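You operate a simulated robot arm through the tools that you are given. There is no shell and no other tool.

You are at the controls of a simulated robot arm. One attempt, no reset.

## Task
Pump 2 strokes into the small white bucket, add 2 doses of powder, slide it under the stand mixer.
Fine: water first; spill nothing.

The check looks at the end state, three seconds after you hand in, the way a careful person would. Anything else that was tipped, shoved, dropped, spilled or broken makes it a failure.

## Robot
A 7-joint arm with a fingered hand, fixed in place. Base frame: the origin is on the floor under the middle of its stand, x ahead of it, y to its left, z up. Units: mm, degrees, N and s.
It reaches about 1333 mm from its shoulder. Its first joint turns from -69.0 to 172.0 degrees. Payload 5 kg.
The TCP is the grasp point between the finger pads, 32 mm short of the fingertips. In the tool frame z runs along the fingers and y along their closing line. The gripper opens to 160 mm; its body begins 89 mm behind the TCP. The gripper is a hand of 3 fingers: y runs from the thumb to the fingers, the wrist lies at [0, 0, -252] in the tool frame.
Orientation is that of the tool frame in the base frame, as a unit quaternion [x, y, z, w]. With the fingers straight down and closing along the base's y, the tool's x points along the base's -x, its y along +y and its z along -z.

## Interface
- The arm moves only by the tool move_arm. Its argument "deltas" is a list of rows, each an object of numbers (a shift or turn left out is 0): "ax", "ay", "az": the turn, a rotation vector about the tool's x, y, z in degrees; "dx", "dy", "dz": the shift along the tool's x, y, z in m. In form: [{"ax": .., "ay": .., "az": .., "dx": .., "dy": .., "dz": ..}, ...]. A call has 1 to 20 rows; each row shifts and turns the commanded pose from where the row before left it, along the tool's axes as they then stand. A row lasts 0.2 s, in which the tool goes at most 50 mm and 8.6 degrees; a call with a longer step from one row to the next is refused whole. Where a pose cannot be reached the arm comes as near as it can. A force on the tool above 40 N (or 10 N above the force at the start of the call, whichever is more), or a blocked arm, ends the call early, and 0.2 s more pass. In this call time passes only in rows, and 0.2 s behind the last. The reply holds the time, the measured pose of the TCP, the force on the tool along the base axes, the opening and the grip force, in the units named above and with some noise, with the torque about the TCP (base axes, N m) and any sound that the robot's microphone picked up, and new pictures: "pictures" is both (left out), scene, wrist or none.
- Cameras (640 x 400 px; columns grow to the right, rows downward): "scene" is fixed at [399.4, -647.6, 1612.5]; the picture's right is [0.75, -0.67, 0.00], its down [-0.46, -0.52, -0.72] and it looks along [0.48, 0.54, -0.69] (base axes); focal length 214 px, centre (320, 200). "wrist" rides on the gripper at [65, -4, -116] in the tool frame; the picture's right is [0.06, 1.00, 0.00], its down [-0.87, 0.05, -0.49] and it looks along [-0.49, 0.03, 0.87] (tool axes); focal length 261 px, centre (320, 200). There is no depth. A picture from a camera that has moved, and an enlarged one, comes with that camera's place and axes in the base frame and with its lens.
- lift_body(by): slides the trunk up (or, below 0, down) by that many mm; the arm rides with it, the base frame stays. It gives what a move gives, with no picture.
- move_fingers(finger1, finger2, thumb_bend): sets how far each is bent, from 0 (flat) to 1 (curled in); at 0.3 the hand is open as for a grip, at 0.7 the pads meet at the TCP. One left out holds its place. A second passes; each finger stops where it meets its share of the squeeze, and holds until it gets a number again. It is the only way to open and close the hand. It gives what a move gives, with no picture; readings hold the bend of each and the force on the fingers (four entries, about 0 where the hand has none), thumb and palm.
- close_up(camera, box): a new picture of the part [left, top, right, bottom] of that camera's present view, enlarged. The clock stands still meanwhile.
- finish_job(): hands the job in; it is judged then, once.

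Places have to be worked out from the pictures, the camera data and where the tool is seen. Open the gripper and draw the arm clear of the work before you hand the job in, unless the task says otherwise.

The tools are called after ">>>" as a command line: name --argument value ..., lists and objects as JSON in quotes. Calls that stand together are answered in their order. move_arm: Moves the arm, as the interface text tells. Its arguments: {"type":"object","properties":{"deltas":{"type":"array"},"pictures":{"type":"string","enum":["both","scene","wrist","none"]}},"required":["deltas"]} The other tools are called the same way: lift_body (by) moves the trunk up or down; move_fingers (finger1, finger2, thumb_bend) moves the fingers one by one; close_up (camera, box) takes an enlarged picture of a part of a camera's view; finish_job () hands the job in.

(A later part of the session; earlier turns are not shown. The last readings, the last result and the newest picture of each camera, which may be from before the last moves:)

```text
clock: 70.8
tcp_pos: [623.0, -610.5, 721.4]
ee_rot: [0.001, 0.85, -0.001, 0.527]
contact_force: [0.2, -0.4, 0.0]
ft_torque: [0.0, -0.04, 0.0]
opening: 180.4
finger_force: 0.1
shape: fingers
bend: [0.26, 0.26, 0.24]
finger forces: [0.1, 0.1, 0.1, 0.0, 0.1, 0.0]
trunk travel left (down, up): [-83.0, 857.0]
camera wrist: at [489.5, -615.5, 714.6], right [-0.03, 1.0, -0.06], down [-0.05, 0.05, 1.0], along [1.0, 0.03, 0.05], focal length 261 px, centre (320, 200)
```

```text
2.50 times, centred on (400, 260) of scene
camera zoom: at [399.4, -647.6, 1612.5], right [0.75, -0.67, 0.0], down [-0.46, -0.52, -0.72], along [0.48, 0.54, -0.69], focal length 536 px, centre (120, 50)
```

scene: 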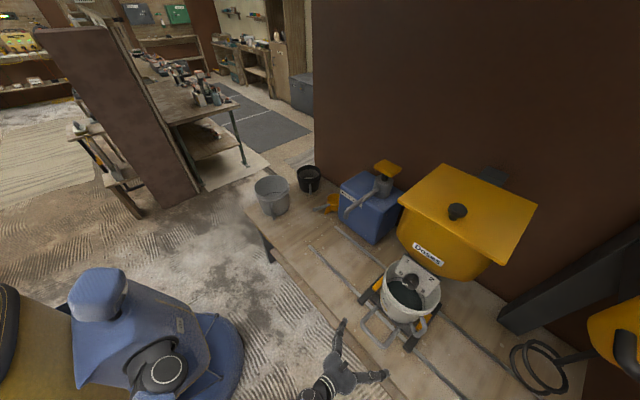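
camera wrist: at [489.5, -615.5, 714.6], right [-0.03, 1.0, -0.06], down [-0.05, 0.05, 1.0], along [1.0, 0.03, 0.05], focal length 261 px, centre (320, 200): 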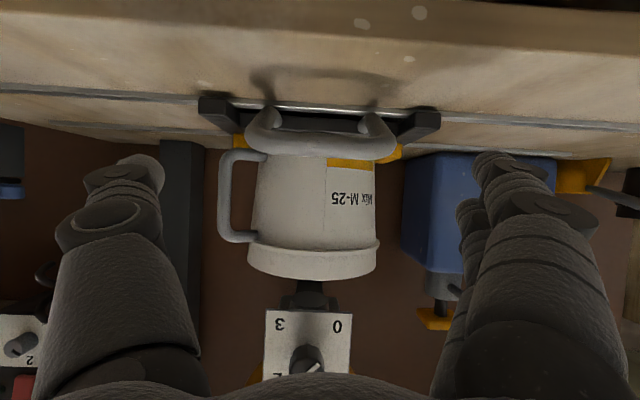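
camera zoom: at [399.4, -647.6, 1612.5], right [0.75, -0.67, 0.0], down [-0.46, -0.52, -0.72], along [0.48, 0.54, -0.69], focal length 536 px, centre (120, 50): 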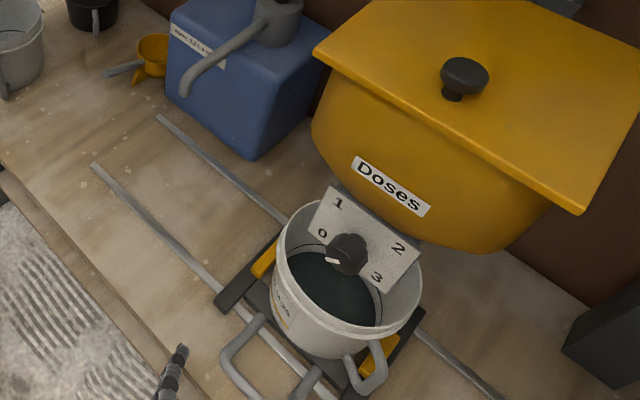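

The doser outlet is visible right above the bucket's middle, and the sled stayed put. Now I rise to dial height and level the hand so that its axis points along +x at the knob.

>>> move_arm --deltas '[{"dx": -0.0406, "dz": -0.0202}, {"dx": -0.0406, "dz": -0.0202}, {"dx": -0.0406, "dz": -0.0202}, {"dx": -0.0406, "dz": -0.0202}, {"dx": -0.0406, "dz": -0.0202}, {"ay": -6.6}, {"ay": -6.6}, {"ay": -6.6}, {"ay": -6.6}]' --pictures "both"

>>> close_up --camera "wrist" --box '[220, 120, 420, 280]'

```text
clock: 72.8
tcp_pos: [622.1, -611.5, 948.3]
ee_rot: [0.001, 0.707, 0.0, 0.707]
contact_force: [0.5, 0.1, -0.6]
ft_torque: [-0.01, 0.02, -0.03]
opening: 180.6
finger_force: 0.1
shape: fingers
bend: [0.26, 0.26, 0.24]
finger forces: [0.0, 0.0, 0.0, 0.0, 0.0, 0.1]
trunk travel left (down, up): [-83.0, 857.0]
camera wrist: at [506.8, -615.8, 883.3], right [0.0, 1.0, -0.06], down [-0.49, 0.06, 0.87], along [0.87, 0.03, 0.49], focal length 261 px, centre (320, 200)
```

scene: 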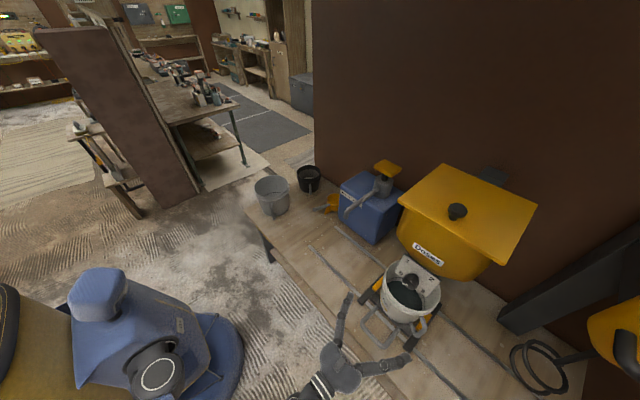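
wrist: 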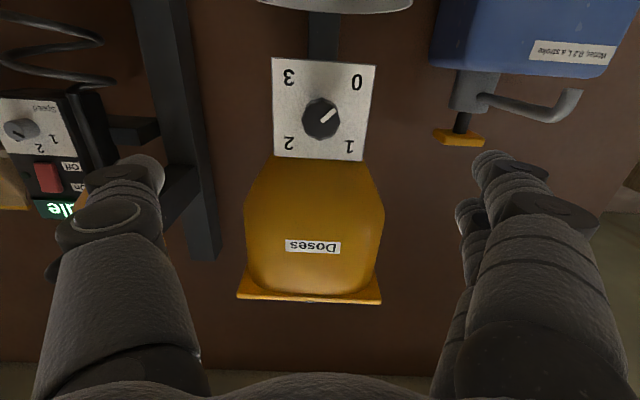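

```text
2.50 times, centred on (320, 200) of wrist
camera zoom: at [506.8, -615.8, 883.3], right [0.0, 1.0, -0.06], down [-0.49, 0.06, 0.87], along [0.87, 0.03, 0.49], focal length 652 px, centre (320, 200)
```

zoom: 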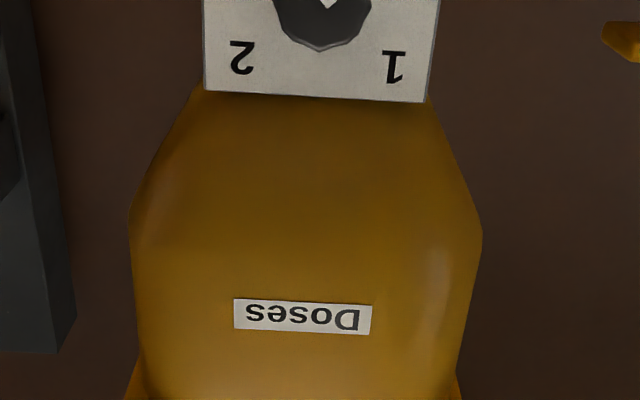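

The dial is seen clearly: pointer at 0, knob axis at about y -610.5, z 946.5, and my hand is level and almost exactly in line. Turning from 0 to 2 needs +180° about the tool axis, so I first test in free air whether the wrist rolls to -90°.

>>> move_arm --deltas '[{"az": -8.4}, {"az": -8.4}, {"az": -8.4}, {"az": -8.4}, {"az": -8.4}, {"az": -8.4}, {"az": -8.4}, {"az": -8.4}, {"az": -8.4}, {"az": -8.4}, {"az": -8.0}]' --pictures "both"

```text
clock: 75.2
tcp_pos: [622.3, -611.6, 948.6]
ee_rot: [0.509, -0.491, 0.51, -0.489]
contact_force: [-0.3, 0.8, 0.2]
ft_torque: [-0.01, 0.01, -0.01]
opening: 180.5
finger_force: 0.2
shape: fingers
bend: [0.26, 0.26, 0.24]
finger forces: [0.0, 0.1, 0.0, 0.0, 0.0, 0.1]
trunk travel left (down, up): [-83.0, 857.0]
camera wrist: at [505.9, -677.5, 955.2], right [0.0, -0.1, -0.99], down [-0.49, 0.87, -0.09], along [0.87, 0.49, -0.05], focal length 261 px, centre (320, 200)
```

scene: 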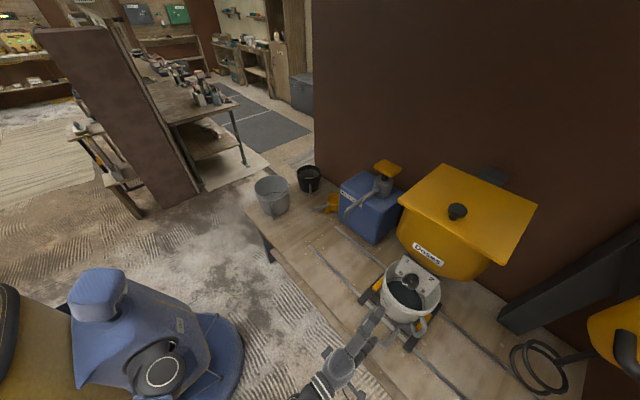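
wrist: 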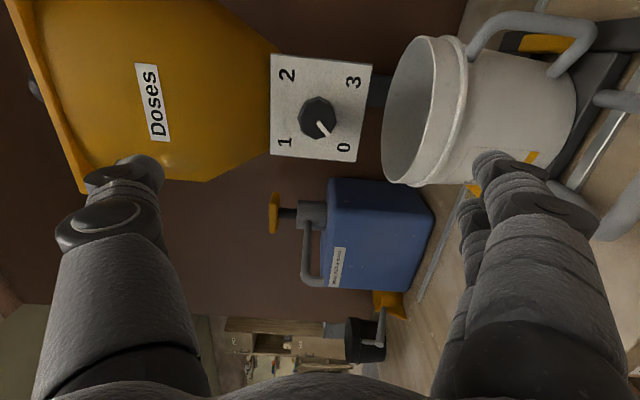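

Roll to -92° works (thumb on top, two fingers below). I now test the opposite end, +180° from here, still in free air.

>>> move_arm --deltas '[{"az": 8.5}, {"az": 8.5}, {"az": 8.5}, {"az": 8.5}, {"az": 8.5}, {"az": 8.5}, {"az": 8.5}, {"az": 8.5}, {"az": 8.5}, {"az": 8.5}, {"az": 8.5}, {"az": 8.5}, {"az": 8.5}, {"az": 8.5}, {"az": 8.5}, {"az": 8.5}, {"az": 8.5}, {"az": 8.5}, {"az": 8.5}, {"az": 8.5}]' --pictures "scene"

```text
clock: 79.4
tcp_pos: [622.1, -610.9, 949.7]
ee_rot: [0.446, 0.549, 0.445, 0.549]
contact_force: [0.3, -0.2, -0.4]
ft_torque: [0.01, -0.03, 0.01]
opening: 180.7
finger_force: 0.0
shape: fingers
bend: [0.26, 0.26, 0.24]
finger forces: [0.0, 0.1, 0.1, 0.0, 0.0, 0.0]
trunk travel left (down, up): [-83.0, 857.0]
```

scene: 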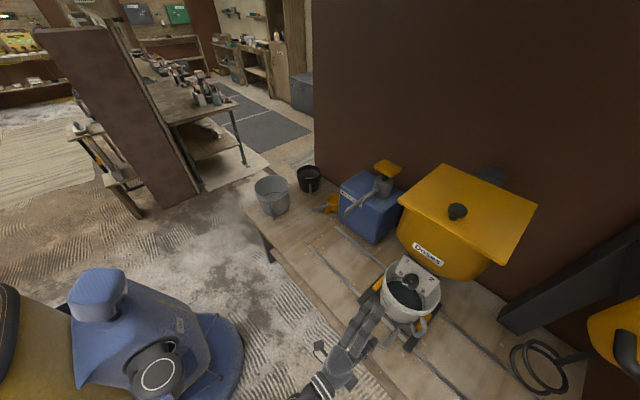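

170° passed without a limit. I check the last bit to +95° and then return to -92° before approaching.

>>> move_arm --deltas '[{"az": 8.5}, {"az": 8.5}]' --pictures "none"

>>> move_arm --deltas '[{"az": -8.5}, {"az": -8.5}, {"az": -8.5}, {"az": -8.5}, {"az": -8.5}, {"az": -8.5}, {"az": -8.5}, {"az": -8.5}, {"az": -8.5}, {"az": -8.5}, {"az": -8.5}, {"az": -8.5}, {"az": -8.5}, {"az": -8.5}, {"az": -8.5}, {"az": -8.5}, {"az": -8.5}, {"az": -8.5}, {"az": -8.5}, {"az": -8.5}]' --pictures "none"

>>> move_arm --deltas '[{"az": -8.5}, {"az": -8.3}]' --pictures "wrist"

```text
clock: 80.0
tcp_pos: [623.4, -611.6, 949.9]
ee_rot: [0.523, 0.477, 0.52, 0.478]
contact_force: [-0.1, 0.0, 0.2]
ft_torque: [-0.04, -0.03, 0.0]
opening: 180.6
finger_force: 0.0
shape: fingers
bend: [0.26, 0.26, 0.24]
finger forces: [0.0, 0.1, 0.0, 0.1, 0.0, 0.0]
trunk travel left (down, up): [-83.0, 857.0]
```

```text
clock: 84.2
tcp_pos: [622.8, -611.7, 949.4]
ee_rot: [-0.43, 0.562, -0.431, 0.559]
contact_force: [0.1, 0.8, -0.5]
ft_torque: [0.04, 0.01, 0.02]
opening: 180.6
finger_force: 0.0
shape: fingers
bend: [0.26, 0.26, 0.24]
finger forces: [0.1, 0.1, 0.1, 0.0, 0.0, 0.0]
trunk travel left (down, up): [-83.0, 857.0]
```

```text
clock: 84.8
tcp_pos: [622.6, -611.4, 948.5]
ee_rot: [0.508, -0.492, 0.508, -0.491]
contact_force: [-0.2, -0.7, 0.0]
ft_torque: [0.01, -0.02, -0.01]
opening: 180.9
finger_force: 0.1
shape: fingers
bend: [0.26, 0.26, 0.24]
finger forces: [0.1, 0.0, 0.0, 0.0, 0.0, 0.0]
trunk travel left (down, up): [-83.0, 857.0]
camera wrist: at [505.9, -677.5, 954.9], right [0.0, -0.1, -1.0], down [-0.49, 0.87, -0.08], along [0.87, 0.49, -0.05], focal length 261 px, centre (320, 200)
```

wrist: 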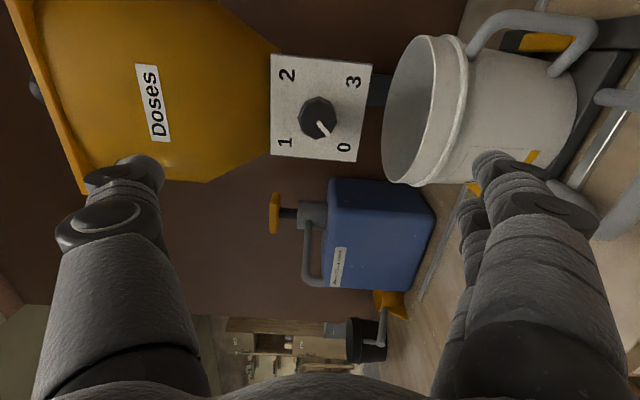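

The wrist covers the whole half turn, so one grip will do. I preset the fingers to a moderate opening and approach the knob to x≈745.

>>> move_fingers --finger1 0.45 --finger2 0.45 --thumb_bend 0.45

>>> move_arm --deltas '[{"dx": -0.0007, "dy": 0.002, "dz": 0.03}, {"dz": 0.03}, {"dz": 0.03}, {"dz": 0.03}]' --pictures "both"

>>> close_up --camera "scene" --box '[330, 220, 470, 330]'

```text
clock: 85.8
tcp_pos: [622.4, -611.6, 947.8]
ee_rot: [0.508, -0.493, 0.508, -0.491]
contact_force: [0.8, -0.8, -0.2]
ft_torque: [-0.04, -0.02, 0.0]
opening: 108.4
finger_force: 0.0
shape: fingers
bend: [0.45, 0.45, 0.45]
finger forces: [0.0, 0.0, 0.0, 0.1, 0.0, 0.0]
trunk travel left (down, up): [-83.0, 857.0]
```

```text
clock: 86.8
tcp_pos: [742.8, -612.7, 947.5]
ee_rot: [0.507, -0.493, 0.509, -0.49]
contact_force: [0.1, 0.2, 0.2]
ft_torque: [0.01, 0.08, -0.01]
opening: 108.3
finger_force: 0.0
shape: fingers
bend: [0.45, 0.45, 0.45]
finger forces: [0.0, 0.0, 0.1, 0.1, 0.0, 0.0]
trunk travel left (down, up): [-83.0, 857.0]
camera wrist: at [625.8, -678.1, 952.5], right [0.0, -0.09, -1.0], down [-0.49, 0.87, -0.08], along [0.87, 0.49, -0.05], focal length 261 px, centre (320, 200)
```

scene: 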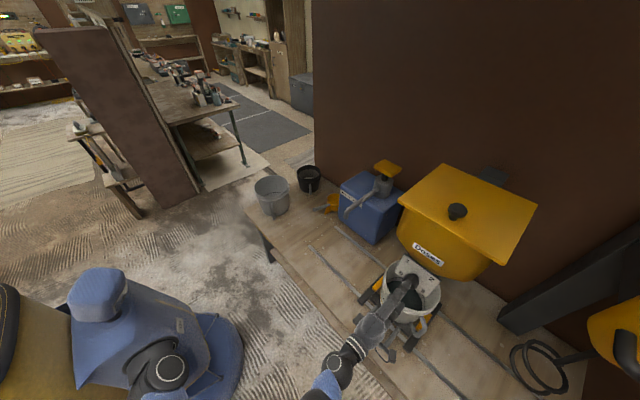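
wrist: 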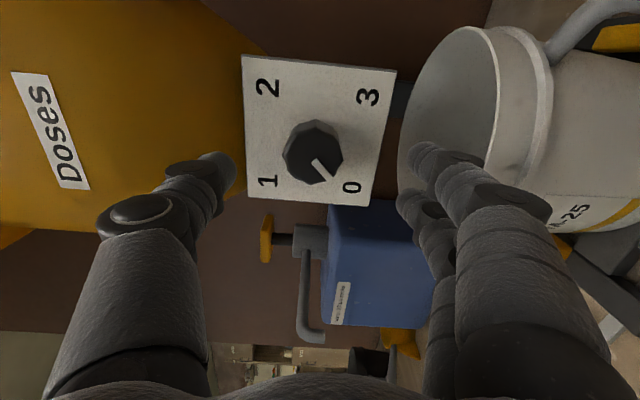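

```text
3.64 times, centred on (400, 275) of scene
camera zoom: at [399.4, -647.6, 1612.5], right [0.75, -0.67, 0.0], down [-0.46, -0.52, -0.72], along [0.48, 0.54, -0.69], focal length 780 px, centre (29, -73)
```

zoom: 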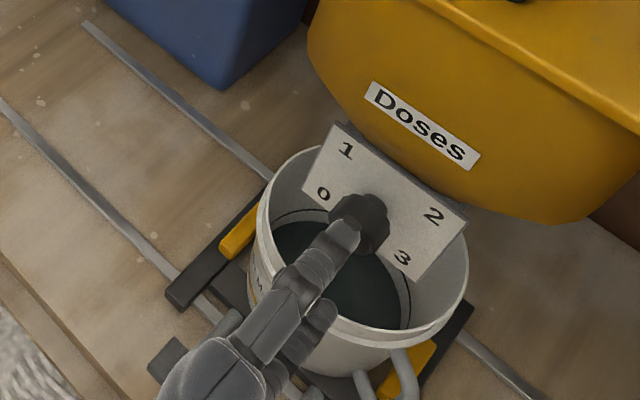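

I take an enlarged view of the knob to centre the hand on it precisely before the last approach.

>>> close_up --camera "wrist" --box '[230, 40, 410, 220]'

```text
2.22 times, centred on (320, 130) of wrist
camera zoom: at [625.8, -678.1, 952.5], right [0.0, -0.09, -1.0], down [-0.49, 0.87, -0.08], along [0.87, 0.49, -0.05], focal length 579 px, centre (320, 356)
```

zoom: 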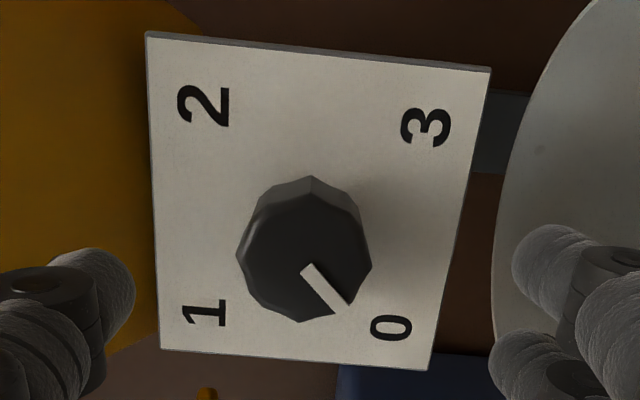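

Combining the two views, I put the knob axis at about y -610, z 950. I correct by 2–3 mm and approach slowly to x≈800, watching for contact with the plate.

>>> move_arm --deltas '[{"dx": -0.0025, "dy": -0.002, "dz": 0.01}, {"dz": 0.012}, {"dz": 0.012}, {"dz": 0.01}, {"dz": 0.008}, {"dz": 0.005}]' --pictures "both"

>>> close_up --camera "wrist" --box '[160, 40, 480, 240]'

>>> close_up --camera "scene" --box '[350, 230, 460, 320]'

```text
clock: 88.4
tcp_pos: [796.4, -608.6, 952.9]
ee_rot: [0.506, -0.492, 0.51, -0.492]
contact_force: [-57.7, -10.6, -11.8]
ft_torque: [0.66, -3.41, -0.27]
opening: 105.3
finger_force: 29.0
shape: fingers
bend: [0.45, 0.45, 0.47]
finger forces: [0.0, 0.0, 0.0, 0.0, 57.9, 0.0]
trunk travel left (down, up): [-83.0, 857.0]
stopped in row 6: the force on the tool passed its limit at 48 N (the readings are from after the stop); the commanded pose is now the measured one
camera wrist: at [680.0, -674.7, 957.4], right [0.0, -0.09, -1.0], down [-0.49, 0.87, -0.08], along [0.87, 0.49, -0.04], focal length 261 px, centre (320, 200)
```

scene: 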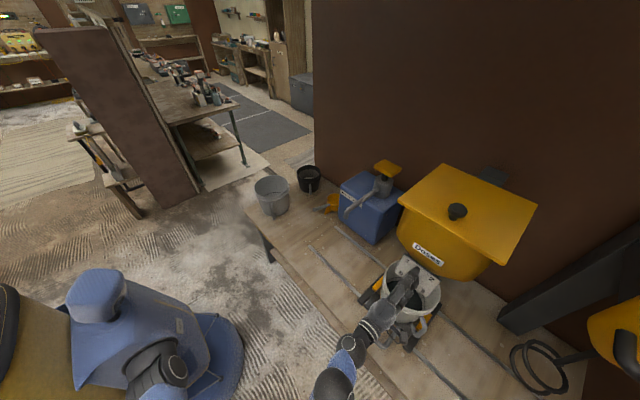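
wrist: 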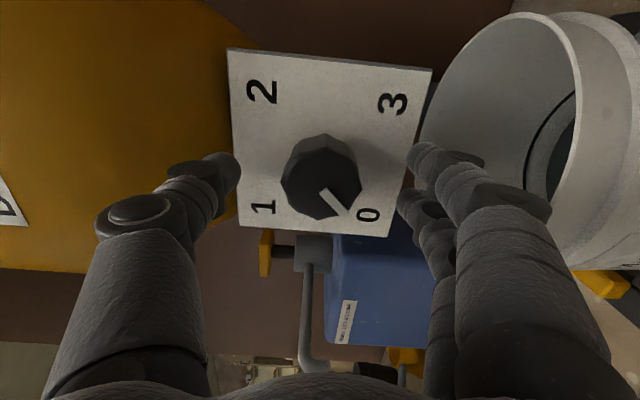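

```text
2.00 times, centred on (320, 140) of wrist
camera zoom: at [680.0, -674.7, 957.4], right [0.0, -0.09, -1.0], down [-0.49, 0.87, -0.08], along [0.87, 0.49, -0.04], focal length 521 px, centre (320, 320)
```

zoom: 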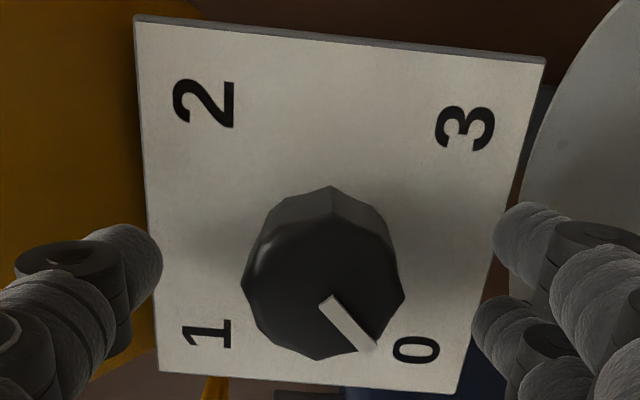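

```text
4.44 times, centred on (405, 275) of scene
camera zoom: at [399.4, -647.6, 1612.5], right [0.75, -0.67, 0.0], down [-0.46, -0.52, -0.72], along [0.48, 0.54, -0.69], focal length 953 px, centre (-58, -133)
```

zoom: 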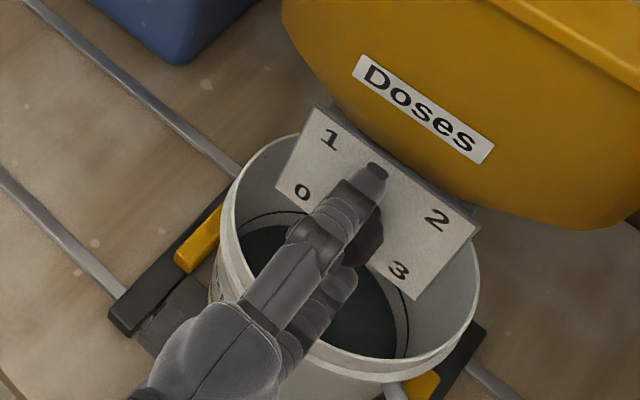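

The open thumb tip touched the plate and pressed 58 N on it, so I back off 10 mm at once.

>>> move_arm --deltas '[{"dz": -0.005}, {"dz": -0.005}]' --pictures "wrist"

>>> close_up --camera "scene" --box '[320, 160, 500, 320]'

```text
clock: 89.0
tcp_pos: [789.7, -607.5, 951.0]
ee_rot: [0.509, -0.491, 0.508, -0.492]
contact_force: [-0.4, -0.3, -0.6]
ft_torque: [0.01, -0.03, -0.02]
opening: 108.0
finger_force: 0.1
shape: fingers
bend: [0.45, 0.45, 0.45]
finger forces: [0.0, 0.1, 0.1, 0.0, 0.0, 0.0]
trunk travel left (down, up): [-83.0, 857.0]
camera wrist: at [673.1, -673.8, 955.9], right [0.0, -0.09, -1.0], down [-0.49, 0.87, -0.08], along [0.87, 0.49, -0.05], focal length 261 px, centre (320, 200)
```

wrist: 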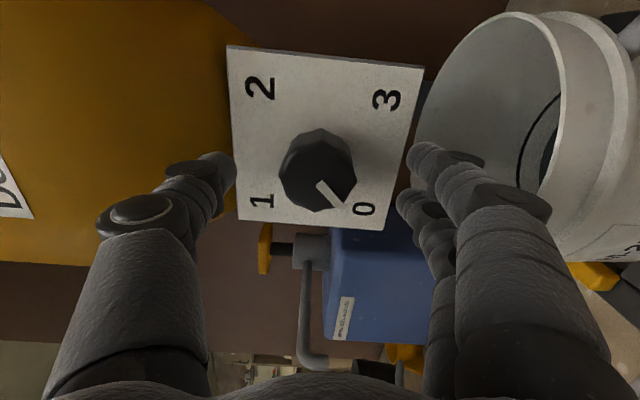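

```text
2.50 times, centred on (410, 240) of scene
camera zoom: at [399.4, -647.6, 1612.5], right [0.75, -0.67, 0.0], down [-0.46, -0.52, -0.72], along [0.48, 0.54, -0.69], focal length 536 px, centre (95, 100)
```

zoom: 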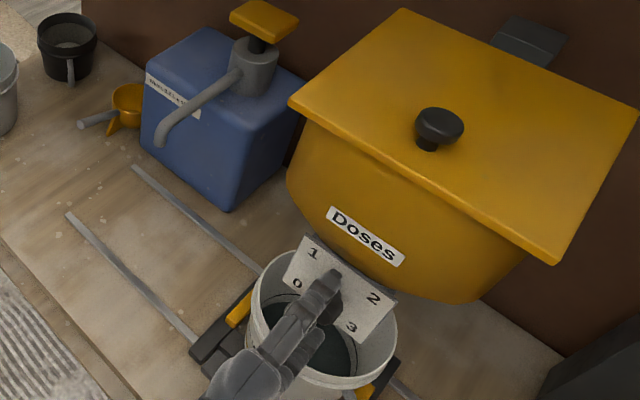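

Nothing was displaced and the pointer is still at 0. I narrow the fingers to about 70 mm, shift 3 mm in -y, and advance a few mm so that the fingertips overlap the knob without reaching the plate.

>>> move_fingers --finger1 0.55 --finger2 0.55 --thumb_bend 0.55

>>> move_arm --deltas '[{"dx": 0.003, "dy": -0.0005}, {"dz": 0.004}, {"dz": 0.003}]' --pictures "wrist"

>>> close_up --camera "wrist" --box '[200, 100, 440, 250]'

```text
clock: 90.0
tcp_pos: [788.7, -607.0, 949.1]
ee_rot: [0.508, -0.491, 0.507, -0.492]
contact_force: [-0.4, -0.4, 1.0]
ft_torque: [-0.03, 0.01, 0.02]
opening: 67.7
finger_force: 0.1
shape: fingers
bend: [0.55, 0.55, 0.55]
finger forces: [0.0, 0.1, 0.1, 0.0, 0.1, 0.1]
trunk travel left (down, up): [-83.0, 857.0]
```

```text
clock: 90.8
tcp_pos: [795.8, -609.7, 949.6]
ee_rot: [0.508, -0.491, 0.508, -0.492]
contact_force: [0.5, 0.3, 0.1]
ft_torque: [0.01, 0.01, 0.02]
opening: 67.9
finger_force: 0.1
shape: fingers
bend: [0.55, 0.55, 0.55]
finger forces: [0.0, 0.1, 0.0, 0.0, 0.1, 0.2]
trunk travel left (down, up): [-83.0, 857.0]
camera wrist: at [680.5, -676.3, 956.2], right [0.0, -0.1, -1.0], down [-0.49, 0.87, -0.08], along [0.87, 0.49, -0.05], focal length 261 px, centre (320, 200)
```

wrist: 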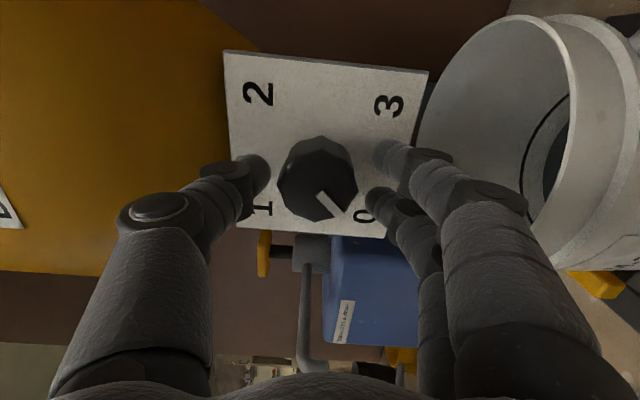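

```text
2.67 times, centred on (320, 175) of wrist
camera zoom: at [680.5, -676.3, 956.2], right [0.0, -0.1, -1.0], down [-0.49, 0.87, -0.08], along [0.87, 0.49, -0.05], focal length 695 px, centre (320, 267)
```

zoom: 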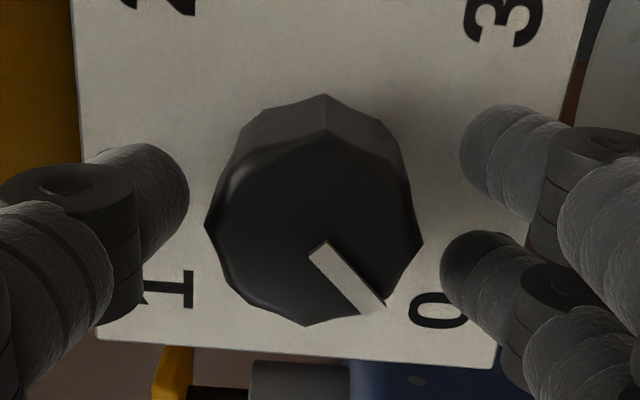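

The knob sits well centred between the thumb and the two fingers. I close on it; the pointer is still at 0.

>>> move_fingers --finger1 0.68 --finger2 0.68 --thumb_bend 0.68

>>> close_up --camera "wrist" --box '[200, 100, 440, 250]'

```text
clock: 91.8
tcp_pos: [795.3, -609.2, 950.1]
ee_rot: [0.508, -0.492, 0.508, -0.491]
contact_force: [5.5, -1.0, 4.8]
ft_torque: [0.02, -0.1, -0.03]
opening: 41.9
finger_force: 11.5
shape: fingers
bend: [0.63, 0.63, 0.63]
finger forces: [4.6, 4.6, 0.0, 0.1, 13.8, 0.0]
trunk travel left (down, up): [-83.0, 857.0]
```

```text
2.67 times, centred on (320, 175) of wrist
camera zoom: at [680.6, -676.3, 956.3], right [0.0, -0.09, -1.0], down [-0.49, 0.87, -0.08], along [0.87, 0.49, -0.05], focal length 695 px, centre (320, 267)
```

zoom: 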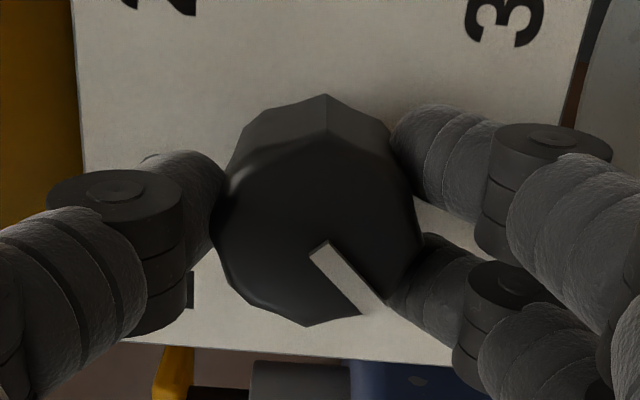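

The knob is gripped (about 9 N against 14 N). I turn a first 16° clockwise and check that the pointer follows.

>>> move_arm --deltas '[{"az": 4}, {"az": 4}, {"az": 4}, {"az": 4}]' --pictures "wrist"

>>> close_up --camera "wrist" --box '[200, 100, 440, 250]'

```text
clock: 92.8
tcp_pos: [796.9, -611.1, 950.1]
ee_rot: [-0.434, 0.558, -0.435, 0.558]
contact_force: [6.5, 0.5, 5.2]
ft_torque: [0.03, -0.1, 0.05]
opening: 42.1
finger_force: 11.6
shape: fingers
bend: [0.63, 0.63, 0.63]
finger forces: [4.6, 4.6, 0.1, 0.0, 13.7, 0.0]
trunk travel left (down, up): [-83.0, 857.0]
camera wrist: at [680.5, -675.2, 937.9], right [0.0, 0.18, -0.98], down [-0.49, 0.86, 0.16], along [0.87, 0.48, 0.09], focal length 261 px, centre (320, 200)
```

wrist: 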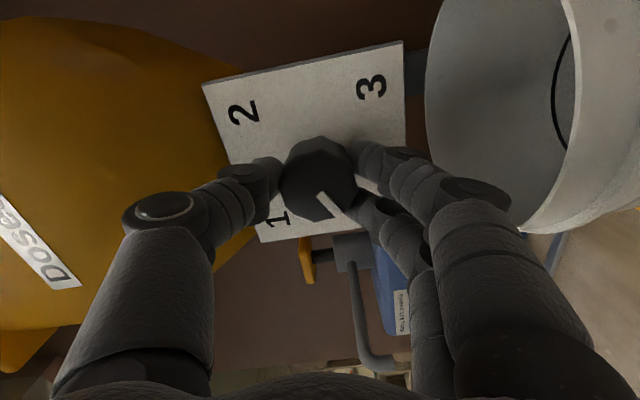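

```text
2.67 times, centred on (320, 175) of wrist
camera zoom: at [680.5, -675.2, 937.9], right [0.0, 0.18, -0.98], down [-0.49, 0.86, 0.16], along [0.87, 0.48, 0.09], focal length 695 px, centre (320, 267)
```

zoom: 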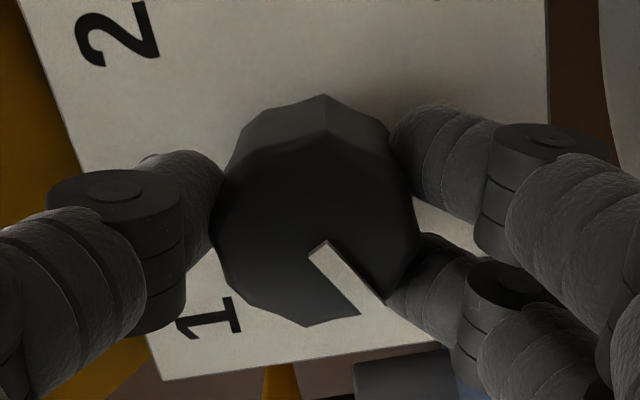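

The pointer turns with the hand. I continue 74° more to reach mark 1, at a steady slow rate.

>>> move_arm --deltas '[{"az": 5}, {"az": 5}, {"az": 5}, {"az": 5}, {"az": 5}, {"az": 5}, {"az": 5}, {"az": 5}, {"az": 5}, {"az": 5}, {"az": 5}, {"az": 5}, {"az": 5}, {"az": 5}, {"az": 4}]' --pictures "both"

>>> close_up --camera "wrist" --box '[200, 80, 440, 250]'

>>> close_up --camera "scene" --box '[340, 220, 470, 330]'

```text
clock: 96.0
tcp_pos: [796.4, -610.2, 951.3]
ee_rot: [-0.011, 0.707, -0.012, 0.707]
contact_force: [6.7, 2.6, 7.1]
ft_torque: [-0.01, -0.17, 0.11]
opening: 42.1
finger_force: 11.7
shape: fingers
bend: [0.63, 0.63, 0.64]
finger forces: [5.2, 7.6, 0.1, 0.0, 10.7, 0.0]
trunk travel left (down, up): [-83.0, 857.0]
camera wrist: at [680.5, -616.9, 885.5], right [0.0, 1.0, -0.09], down [-0.49, 0.08, 0.87], along [0.87, 0.05, 0.49], focal length 261 px, centre (320, 200)
```

scene: 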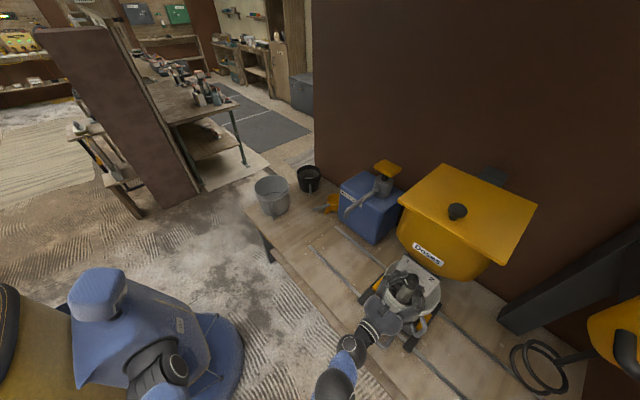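
wrist: 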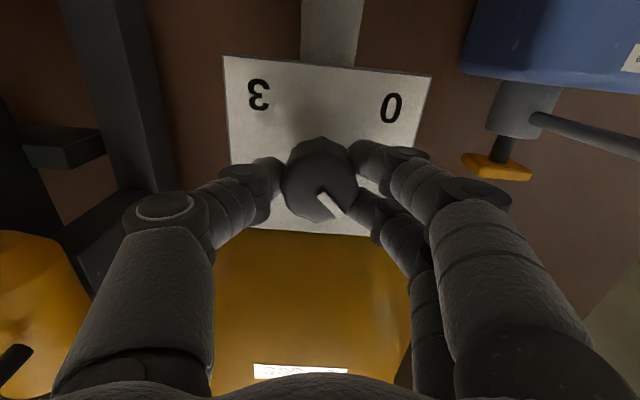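

```text
2.35 times, centred on (320, 165) of wrist
camera zoom: at [680.5, -616.9, 885.5], right [0.0, 1.0, -0.09], down [-0.49, 0.08, 0.87], along [0.87, 0.05, 0.49], focal length 613 px, centre (320, 282)
```

zoom: 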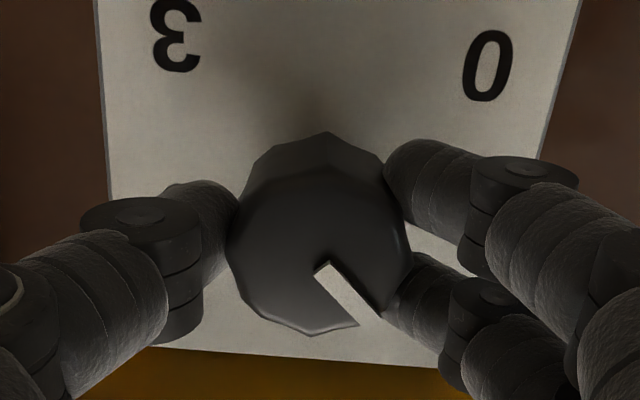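

```text
3.64 times, centred on (405, 275) of scene
camera zoom: at [399.4, -647.6, 1612.5], right [0.75, -0.67, 0.0], down [-0.46, -0.52, -0.72], along [0.48, 0.54, -0.69], focal length 780 px, centre (11, -73)
```

zoom: 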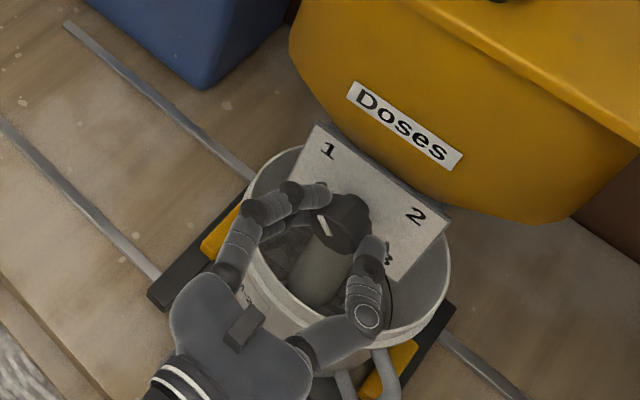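

Powder has begun to fall into the bucket as the dial came to 1. I carry straight on with the second quarter turn to mark 2.

>>> move_arm --deltas '[{"az": 5}, {"az": 5}, {"az": 5}, {"az": 5}, {"az": 5}, {"az": 5}, {"az": 5}, {"az": 5}, {"az": 5}, {"az": 5}, {"az": 5}, {"az": 5}, {"az": 5}, {"az": 5}, {"az": 5}, {"az": 5}, {"az": 5}, {"az": 5}]' --pictures "both"

>>> close_up --camera "wrist" --box '[180, 60, 460, 250]'

>>> close_up --camera "scene" --box '[340, 220, 470, 330]'

```text
clock: 99.8
tcp_pos: [796.6, -610.3, 949.7]
ee_rot: [0.492, 0.508, 0.492, 0.508]
contact_force: [2.8, 2.0, 4.4]
ft_torque: [0.0, -0.23, 0.04]
opening: 41.8
finger_force: 12.2
shape: fingers
bend: [0.63, 0.63, 0.64]
finger forces: [7.8, 7.2, 0.0, 0.0, 9.7, 0.0]
trunk travel left (down, up): [-83.0, 857.0]
camera wrist: at [680.6, -545.9, 943.9], right [0.0, 0.09, 1.0], down [-0.49, -0.87, 0.08], along [0.87, -0.49, 0.05], focal length 261 px, centre (320, 200)
```

scene: 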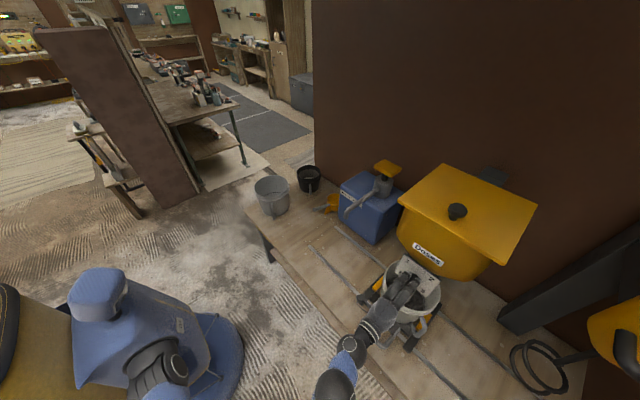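
wrist: 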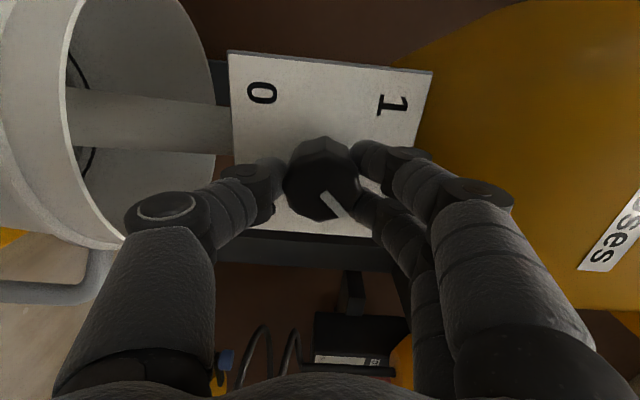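

```text
2.11 times, centred on (320, 155) of wrist
camera zoom: at [680.6, -545.9, 943.9], right [0.0, 0.09, 1.0], down [-0.49, -0.87, 0.08], along [0.87, -0.49, 0.05], focal length 549 px, centre (320, 295)
```

zoom: 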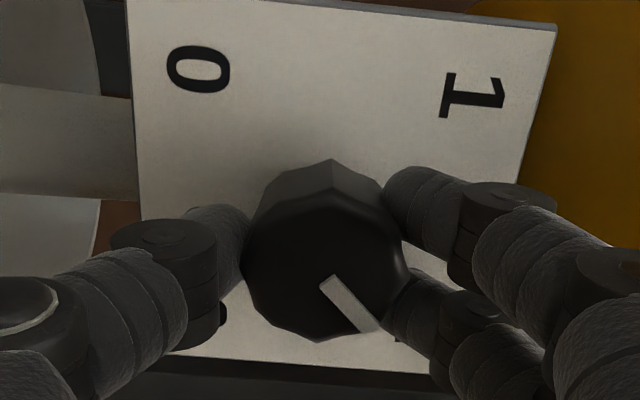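

```text
3.64 times, centred on (405, 275) of scene
camera zoom: at [399.4, -647.6, 1612.5], right [0.75, -0.67, 0.0], down [-0.46, -0.52, -0.72], along [0.48, 0.54, -0.69], focal length 780 px, centre (11, -73)
```

zoom: 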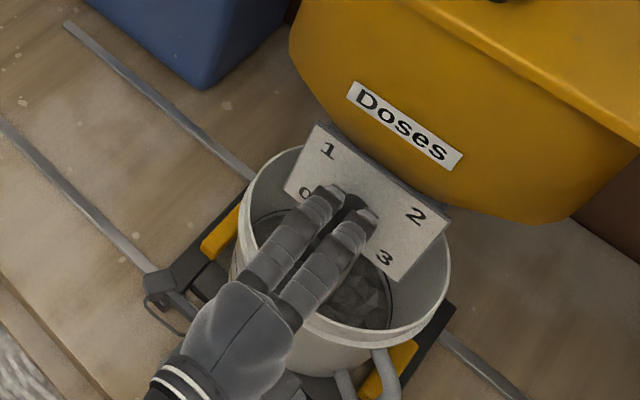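

The dial is at 180°, on mark 2, and powder is still falling in a clean column into the bucket. I hold still for a second and see whether the flow ends.

>>> move_arm --deltas '[{"dz": 0}, {"dz": 0}, {"dz": 0}, {"dz": 0}]' --pictures "both"

>>> close_up --camera "scene" --box '[340, 220, 470, 330]'

```text
clock: 100.8
tcp_pos: [796.6, -609.1, 950.0]
ee_rot: [0.491, 0.508, 0.491, 0.509]
contact_force: [3.0, 1.9, 4.7]
ft_torque: [0.02, -0.21, 0.01]
opening: 41.9
finger_force: 12.2
shape: fingers
bend: [0.63, 0.63, 0.64]
finger forces: [7.6, 6.9, 0.0, 0.1, 10.1, 0.1]
trunk travel left (down, up): [-83.0, 857.0]
camera wrist: at [680.6, -546.0, 943.9], right [0.0, 0.09, 1.0], down [-0.49, -0.87, 0.08], along [0.87, -0.49, 0.05], focal length 261 px, centre (320, 200)
```

scene: 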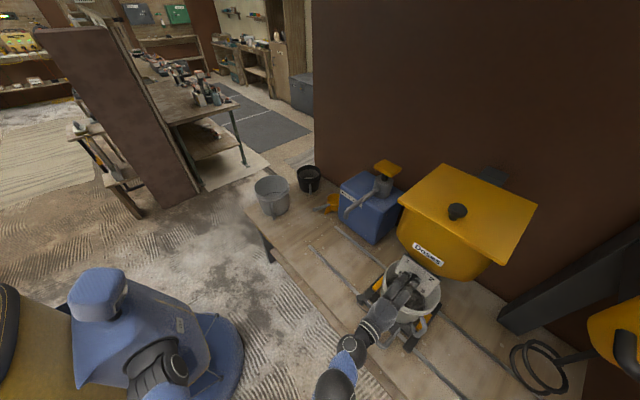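
wrist: 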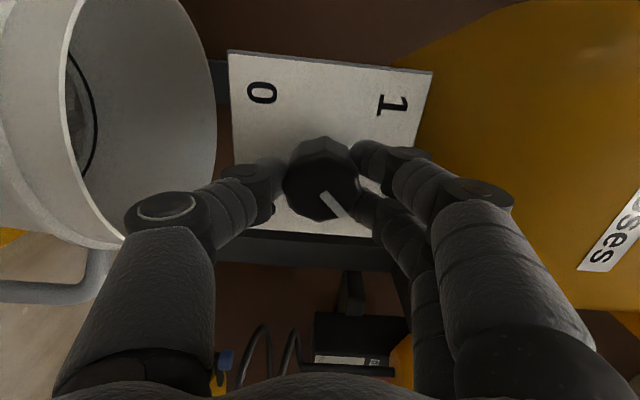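

```text
3.64 times, centred on (405, 275) of scene
camera zoom: at [399.4, -647.6, 1612.5], right [0.75, -0.67, 0.0], down [-0.46, -0.52, -0.72], along [0.48, 0.54, -0.69], focal length 780 px, centre (11, -73)
```

zoom: 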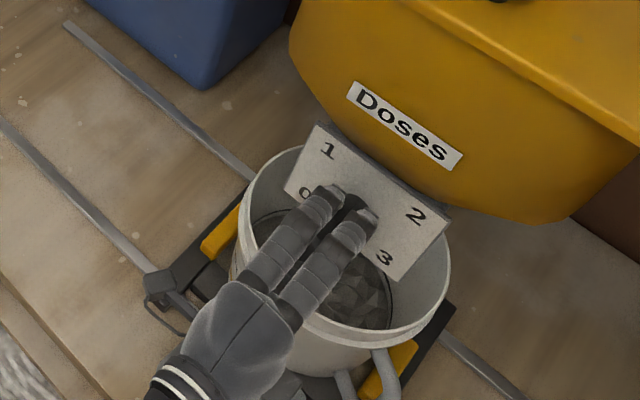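

The flow has stopped: two quarter turns, two doses, all inside the bucket. I open the fingers just enough to free the knob, then back straight away from it.

>>> move_fingers --finger1 0.55 --finger2 0.55 --thumb_bend 0.55

>>> move_arm --deltas '[{"dz": -0.006}, {"dz": -0.012}, {"dz": -0.02}, {"dz": -0.03}, {"dz": -0.035}, {"dz": -0.035}, {"dz": -0.035}]' --pictures "both"

>>> close_up --camera "scene" --box '[340, 220, 470, 330]'

>>> close_up --camera "wrist" --box '[160, 20, 460, 220]'

```text
clock: 101.8
tcp_pos: [796.1, -610.2, 949.7]
ee_rot: [0.492, 0.508, 0.491, 0.508]
contact_force: [0.7, 0.7, -1.0]
ft_torque: [0.04, -0.01, 0.02]
opening: 66.4
finger_force: 0.1
shape: fingers
bend: [0.55, 0.55, 0.55]
finger forces: [0.0, 0.0, 0.0, 0.0, 0.0, 0.0]
trunk travel left (down, up): [-83.0, 857.0]
```

```text
clock: 103.4
tcp_pos: [622.9, -610.4, 950.7]
ee_rot: [0.492, 0.509, 0.491, 0.508]
contact_force: [0.1, 0.1, 0.2]
ft_torque: [0.02, -0.01, 0.03]
opening: 66.8
finger_force: 0.1
shape: fingers
bend: [0.55, 0.55, 0.55]
finger forces: [0.0, 0.1, 0.0, 0.1, 0.1, 0.1]
trunk travel left (down, up): [-83.0, 857.0]
camera wrist: at [506.7, -546.0, 943.9], right [0.0, 0.09, 1.0], down [-0.49, -0.87, 0.08], along [0.87, -0.49, 0.05], focal length 261 px, centre (320, 200)
```

scene: 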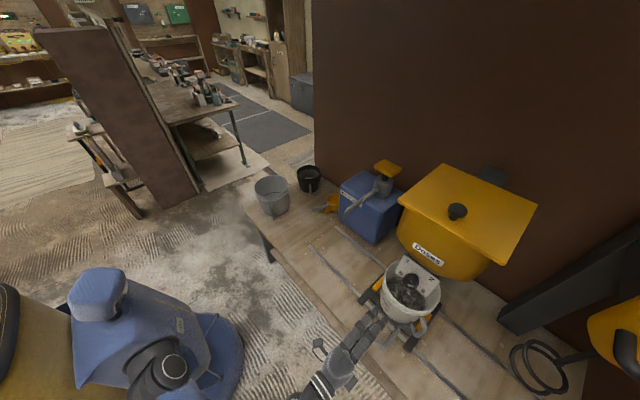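
wrist: 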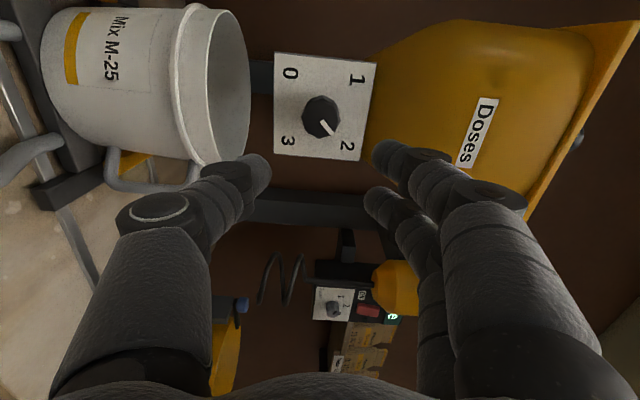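

```text
3.64 times, centred on (405, 275) of scene
camera zoom: at [399.4, -647.6, 1612.5], right [0.75, -0.67, 0.0], down [-0.46, -0.52, -0.72], along [0.48, 0.54, -0.69], focal length 780 px, centre (11, -73)
```

zoom: 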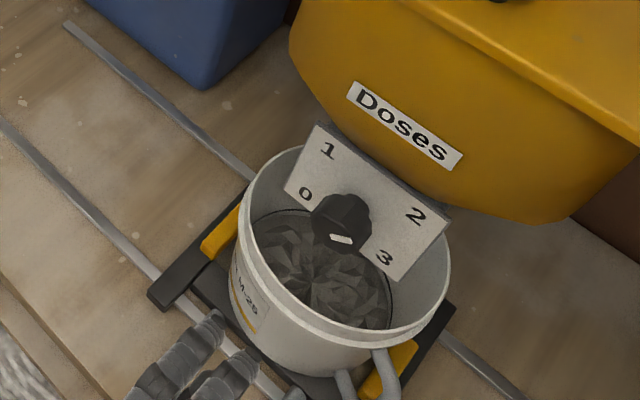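

```text
2.00 times, centred on (310, 120) of wrist
camera zoom: at [506.7, -546.0, 943.9], right [0.0, 0.09, 1.0], down [-0.49, -0.87, 0.08], along [0.87, -0.49, 0.05], focal length 521 px, centre (340, 360)
```

zoom: 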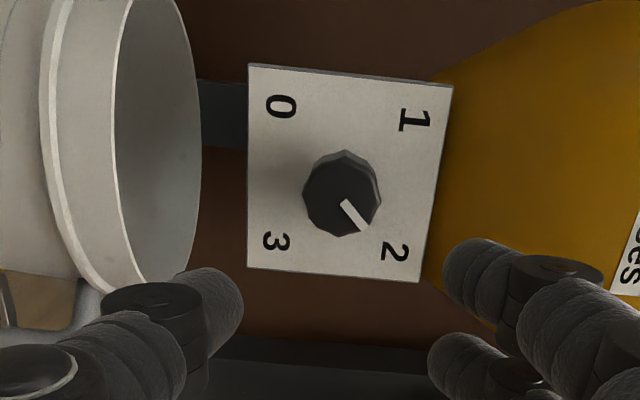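

The dial reads 2 and the powder lies inside the bucket. For the last slide I will push the loop's +y leg from outside with the closed fist, hand yawed outward for reach. First I roll and tilt the hand back in free air.

>>> move_arm --deltas '[{"az": -8.02}, {"az": -8.02}, {"az": -8.02}, {"az": -8.02}, {"az": -8.02}, {"az": -8.02}, {"az": -8.02}, {"az": -8.02}, {"az": -8.02}, {"az": -8.02}, {"az": -8.02}, {"ay": 8.5}, {"ay": 8.5}, {"ay": 8.5}]' --pictures "none"

>>> move_fingers --finger1 0.7 --finger2 0.7 --thumb_bend 0.7

>>> move_arm --deltas '[{"ax": 6.77, "az": 3.23}, {"ax": 6.77, "az": 3.23}, {"ax": 6.77, "az": 3.23}, {"ax": 6.77, "az": 3.23}, {"ax": 6.77, "az": 3.23}, {"ax": 6.77, "az": 3.23}]' --pictures "both"

```text
clock: 106.4
tcp_pos: [622.7, -608.1, 952.9]
ee_rot: [-0.001, 0.845, -0.002, 0.534]
contact_force: [-0.7, 0.3, 1.2]
ft_torque: [-0.01, 0.02, -0.07]
opening: 66.8
finger_force: 0.0
shape: fingers
bend: [0.55, 0.55, 0.55]
finger forces: [0.1, 0.0, 0.0, 0.0, 0.0, 0.1]
trunk travel left (down, up): [-83.0, 857.0]
```

```text
clock: 107.4
tcp_pos: [623.4, -610.0, 951.1]
ee_rot: [0.0, 0.846, -0.001, 0.533]
contact_force: [0.5, -0.2, -0.9]
ft_torque: [-0.02, 0.03, 0.03]
opening: 12.5
finger_force: 0.1
shape: fingers
bend: [0.7, 0.7, 0.7]
finger forces: [0.1, 0.1, 0.0, 0.0, 0.0, 0.0]
trunk travel left (down, up): [-83.0, 857.0]
```

```text
clock: 108.8
tcp_pos: [623.1, -611.4, 951.2]
ee_rot: [0.325, 0.78, -0.206, 0.494]
contact_force: [-0.1, -0.3, -0.5]
ft_torque: [0.03, -0.02, 0.06]
opening: 12.5
finger_force: 0.1
shape: fingers
bend: [0.7, 0.7, 0.7]
finger forces: [0.1, 0.0, 0.1, 0.0, 0.0, 0.0]
trunk travel left (down, up): [-83.0, 857.0]
camera wrist: at [526.4, -520.7, 940.8], right [0.69, 0.72, -0.06], down [-0.01, 0.09, 1.0], along [0.72, -0.69, 0.07], focal length 261 px, centre (320, 200)
```

scene: 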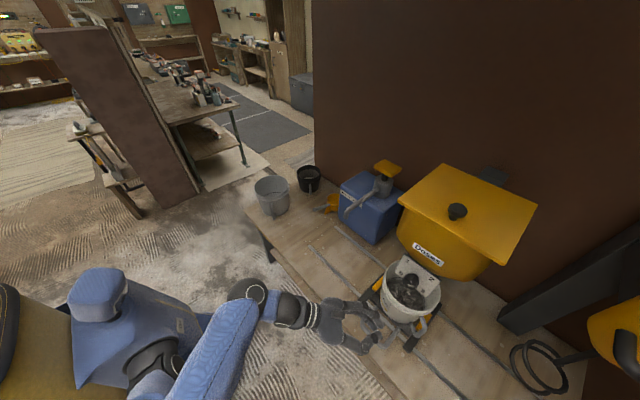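
wrist: 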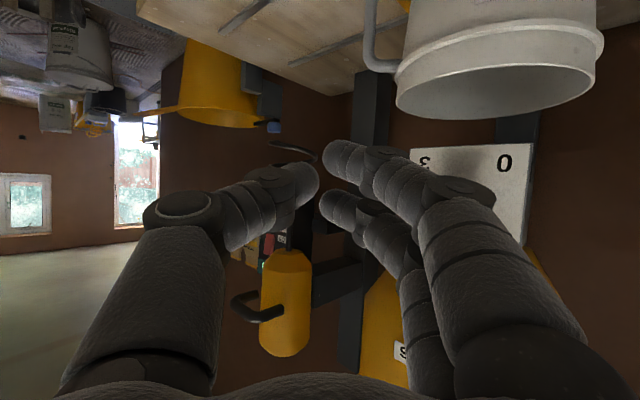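

The yaw of -45° is fine here. I test the reach of the end pose in free air above the bench, to about [735, -885, 760], well clear of whisk and bucket.

>>> move_arm --deltas '[{"dx": 0.007, "dy": -0.01416, "dz": 0.04114}, {"dx": 0.007, "dy": -0.01416, "dz": 0.04114}, {"dx": 0.007, "dy": -0.01416, "dz": 0.04114}, {"dx": 0.007, "dy": -0.01416, "dz": 0.04114}, {"dx": 0.007, "dy": -0.01416, "dz": 0.04114}, {"dx": 0.007, "dy": -0.01416, "dz": 0.04114}, {"dx": 0.007, "dy": -0.01416, "dz": 0.04114}, {"dx": 0.007, "dy": -0.01416, "dz": 0.04114}]' --pictures "both"

```text
clock: 110.6
tcp_pos: [736.6, -883.2, 758.7]
ee_rot: [0.323, 0.781, -0.205, 0.494]
contact_force: [0.8, 0.5, 1.2]
ft_torque: [0.0, 0.04, -0.01]
opening: 12.7
finger_force: 0.1
shape: fingers
bend: [0.7, 0.7, 0.7]
finger forces: [0.1, 0.1, 0.0, 0.0, 0.0, 0.0]
trunk travel left (down, up): [-83.0, 857.0]
camera wrist: at [639.3, -793.7, 748.5], right [0.69, 0.72, -0.06], down [-0.01, 0.09, 1.0], along [0.73, -0.68, 0.07], focal length 261 px, centre (320, 200)
```

scene: 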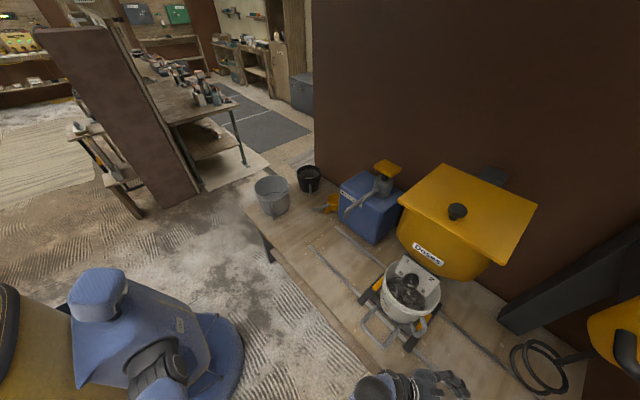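
wrist: 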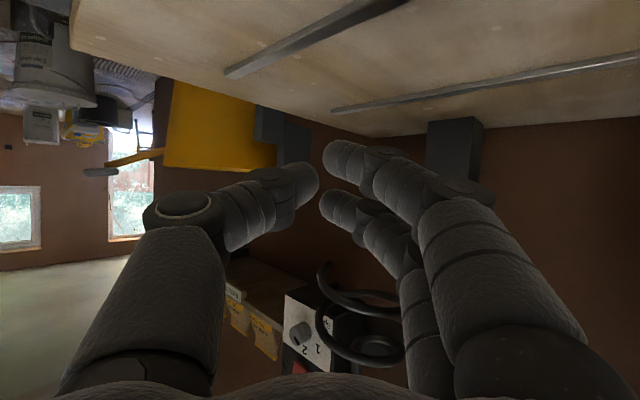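

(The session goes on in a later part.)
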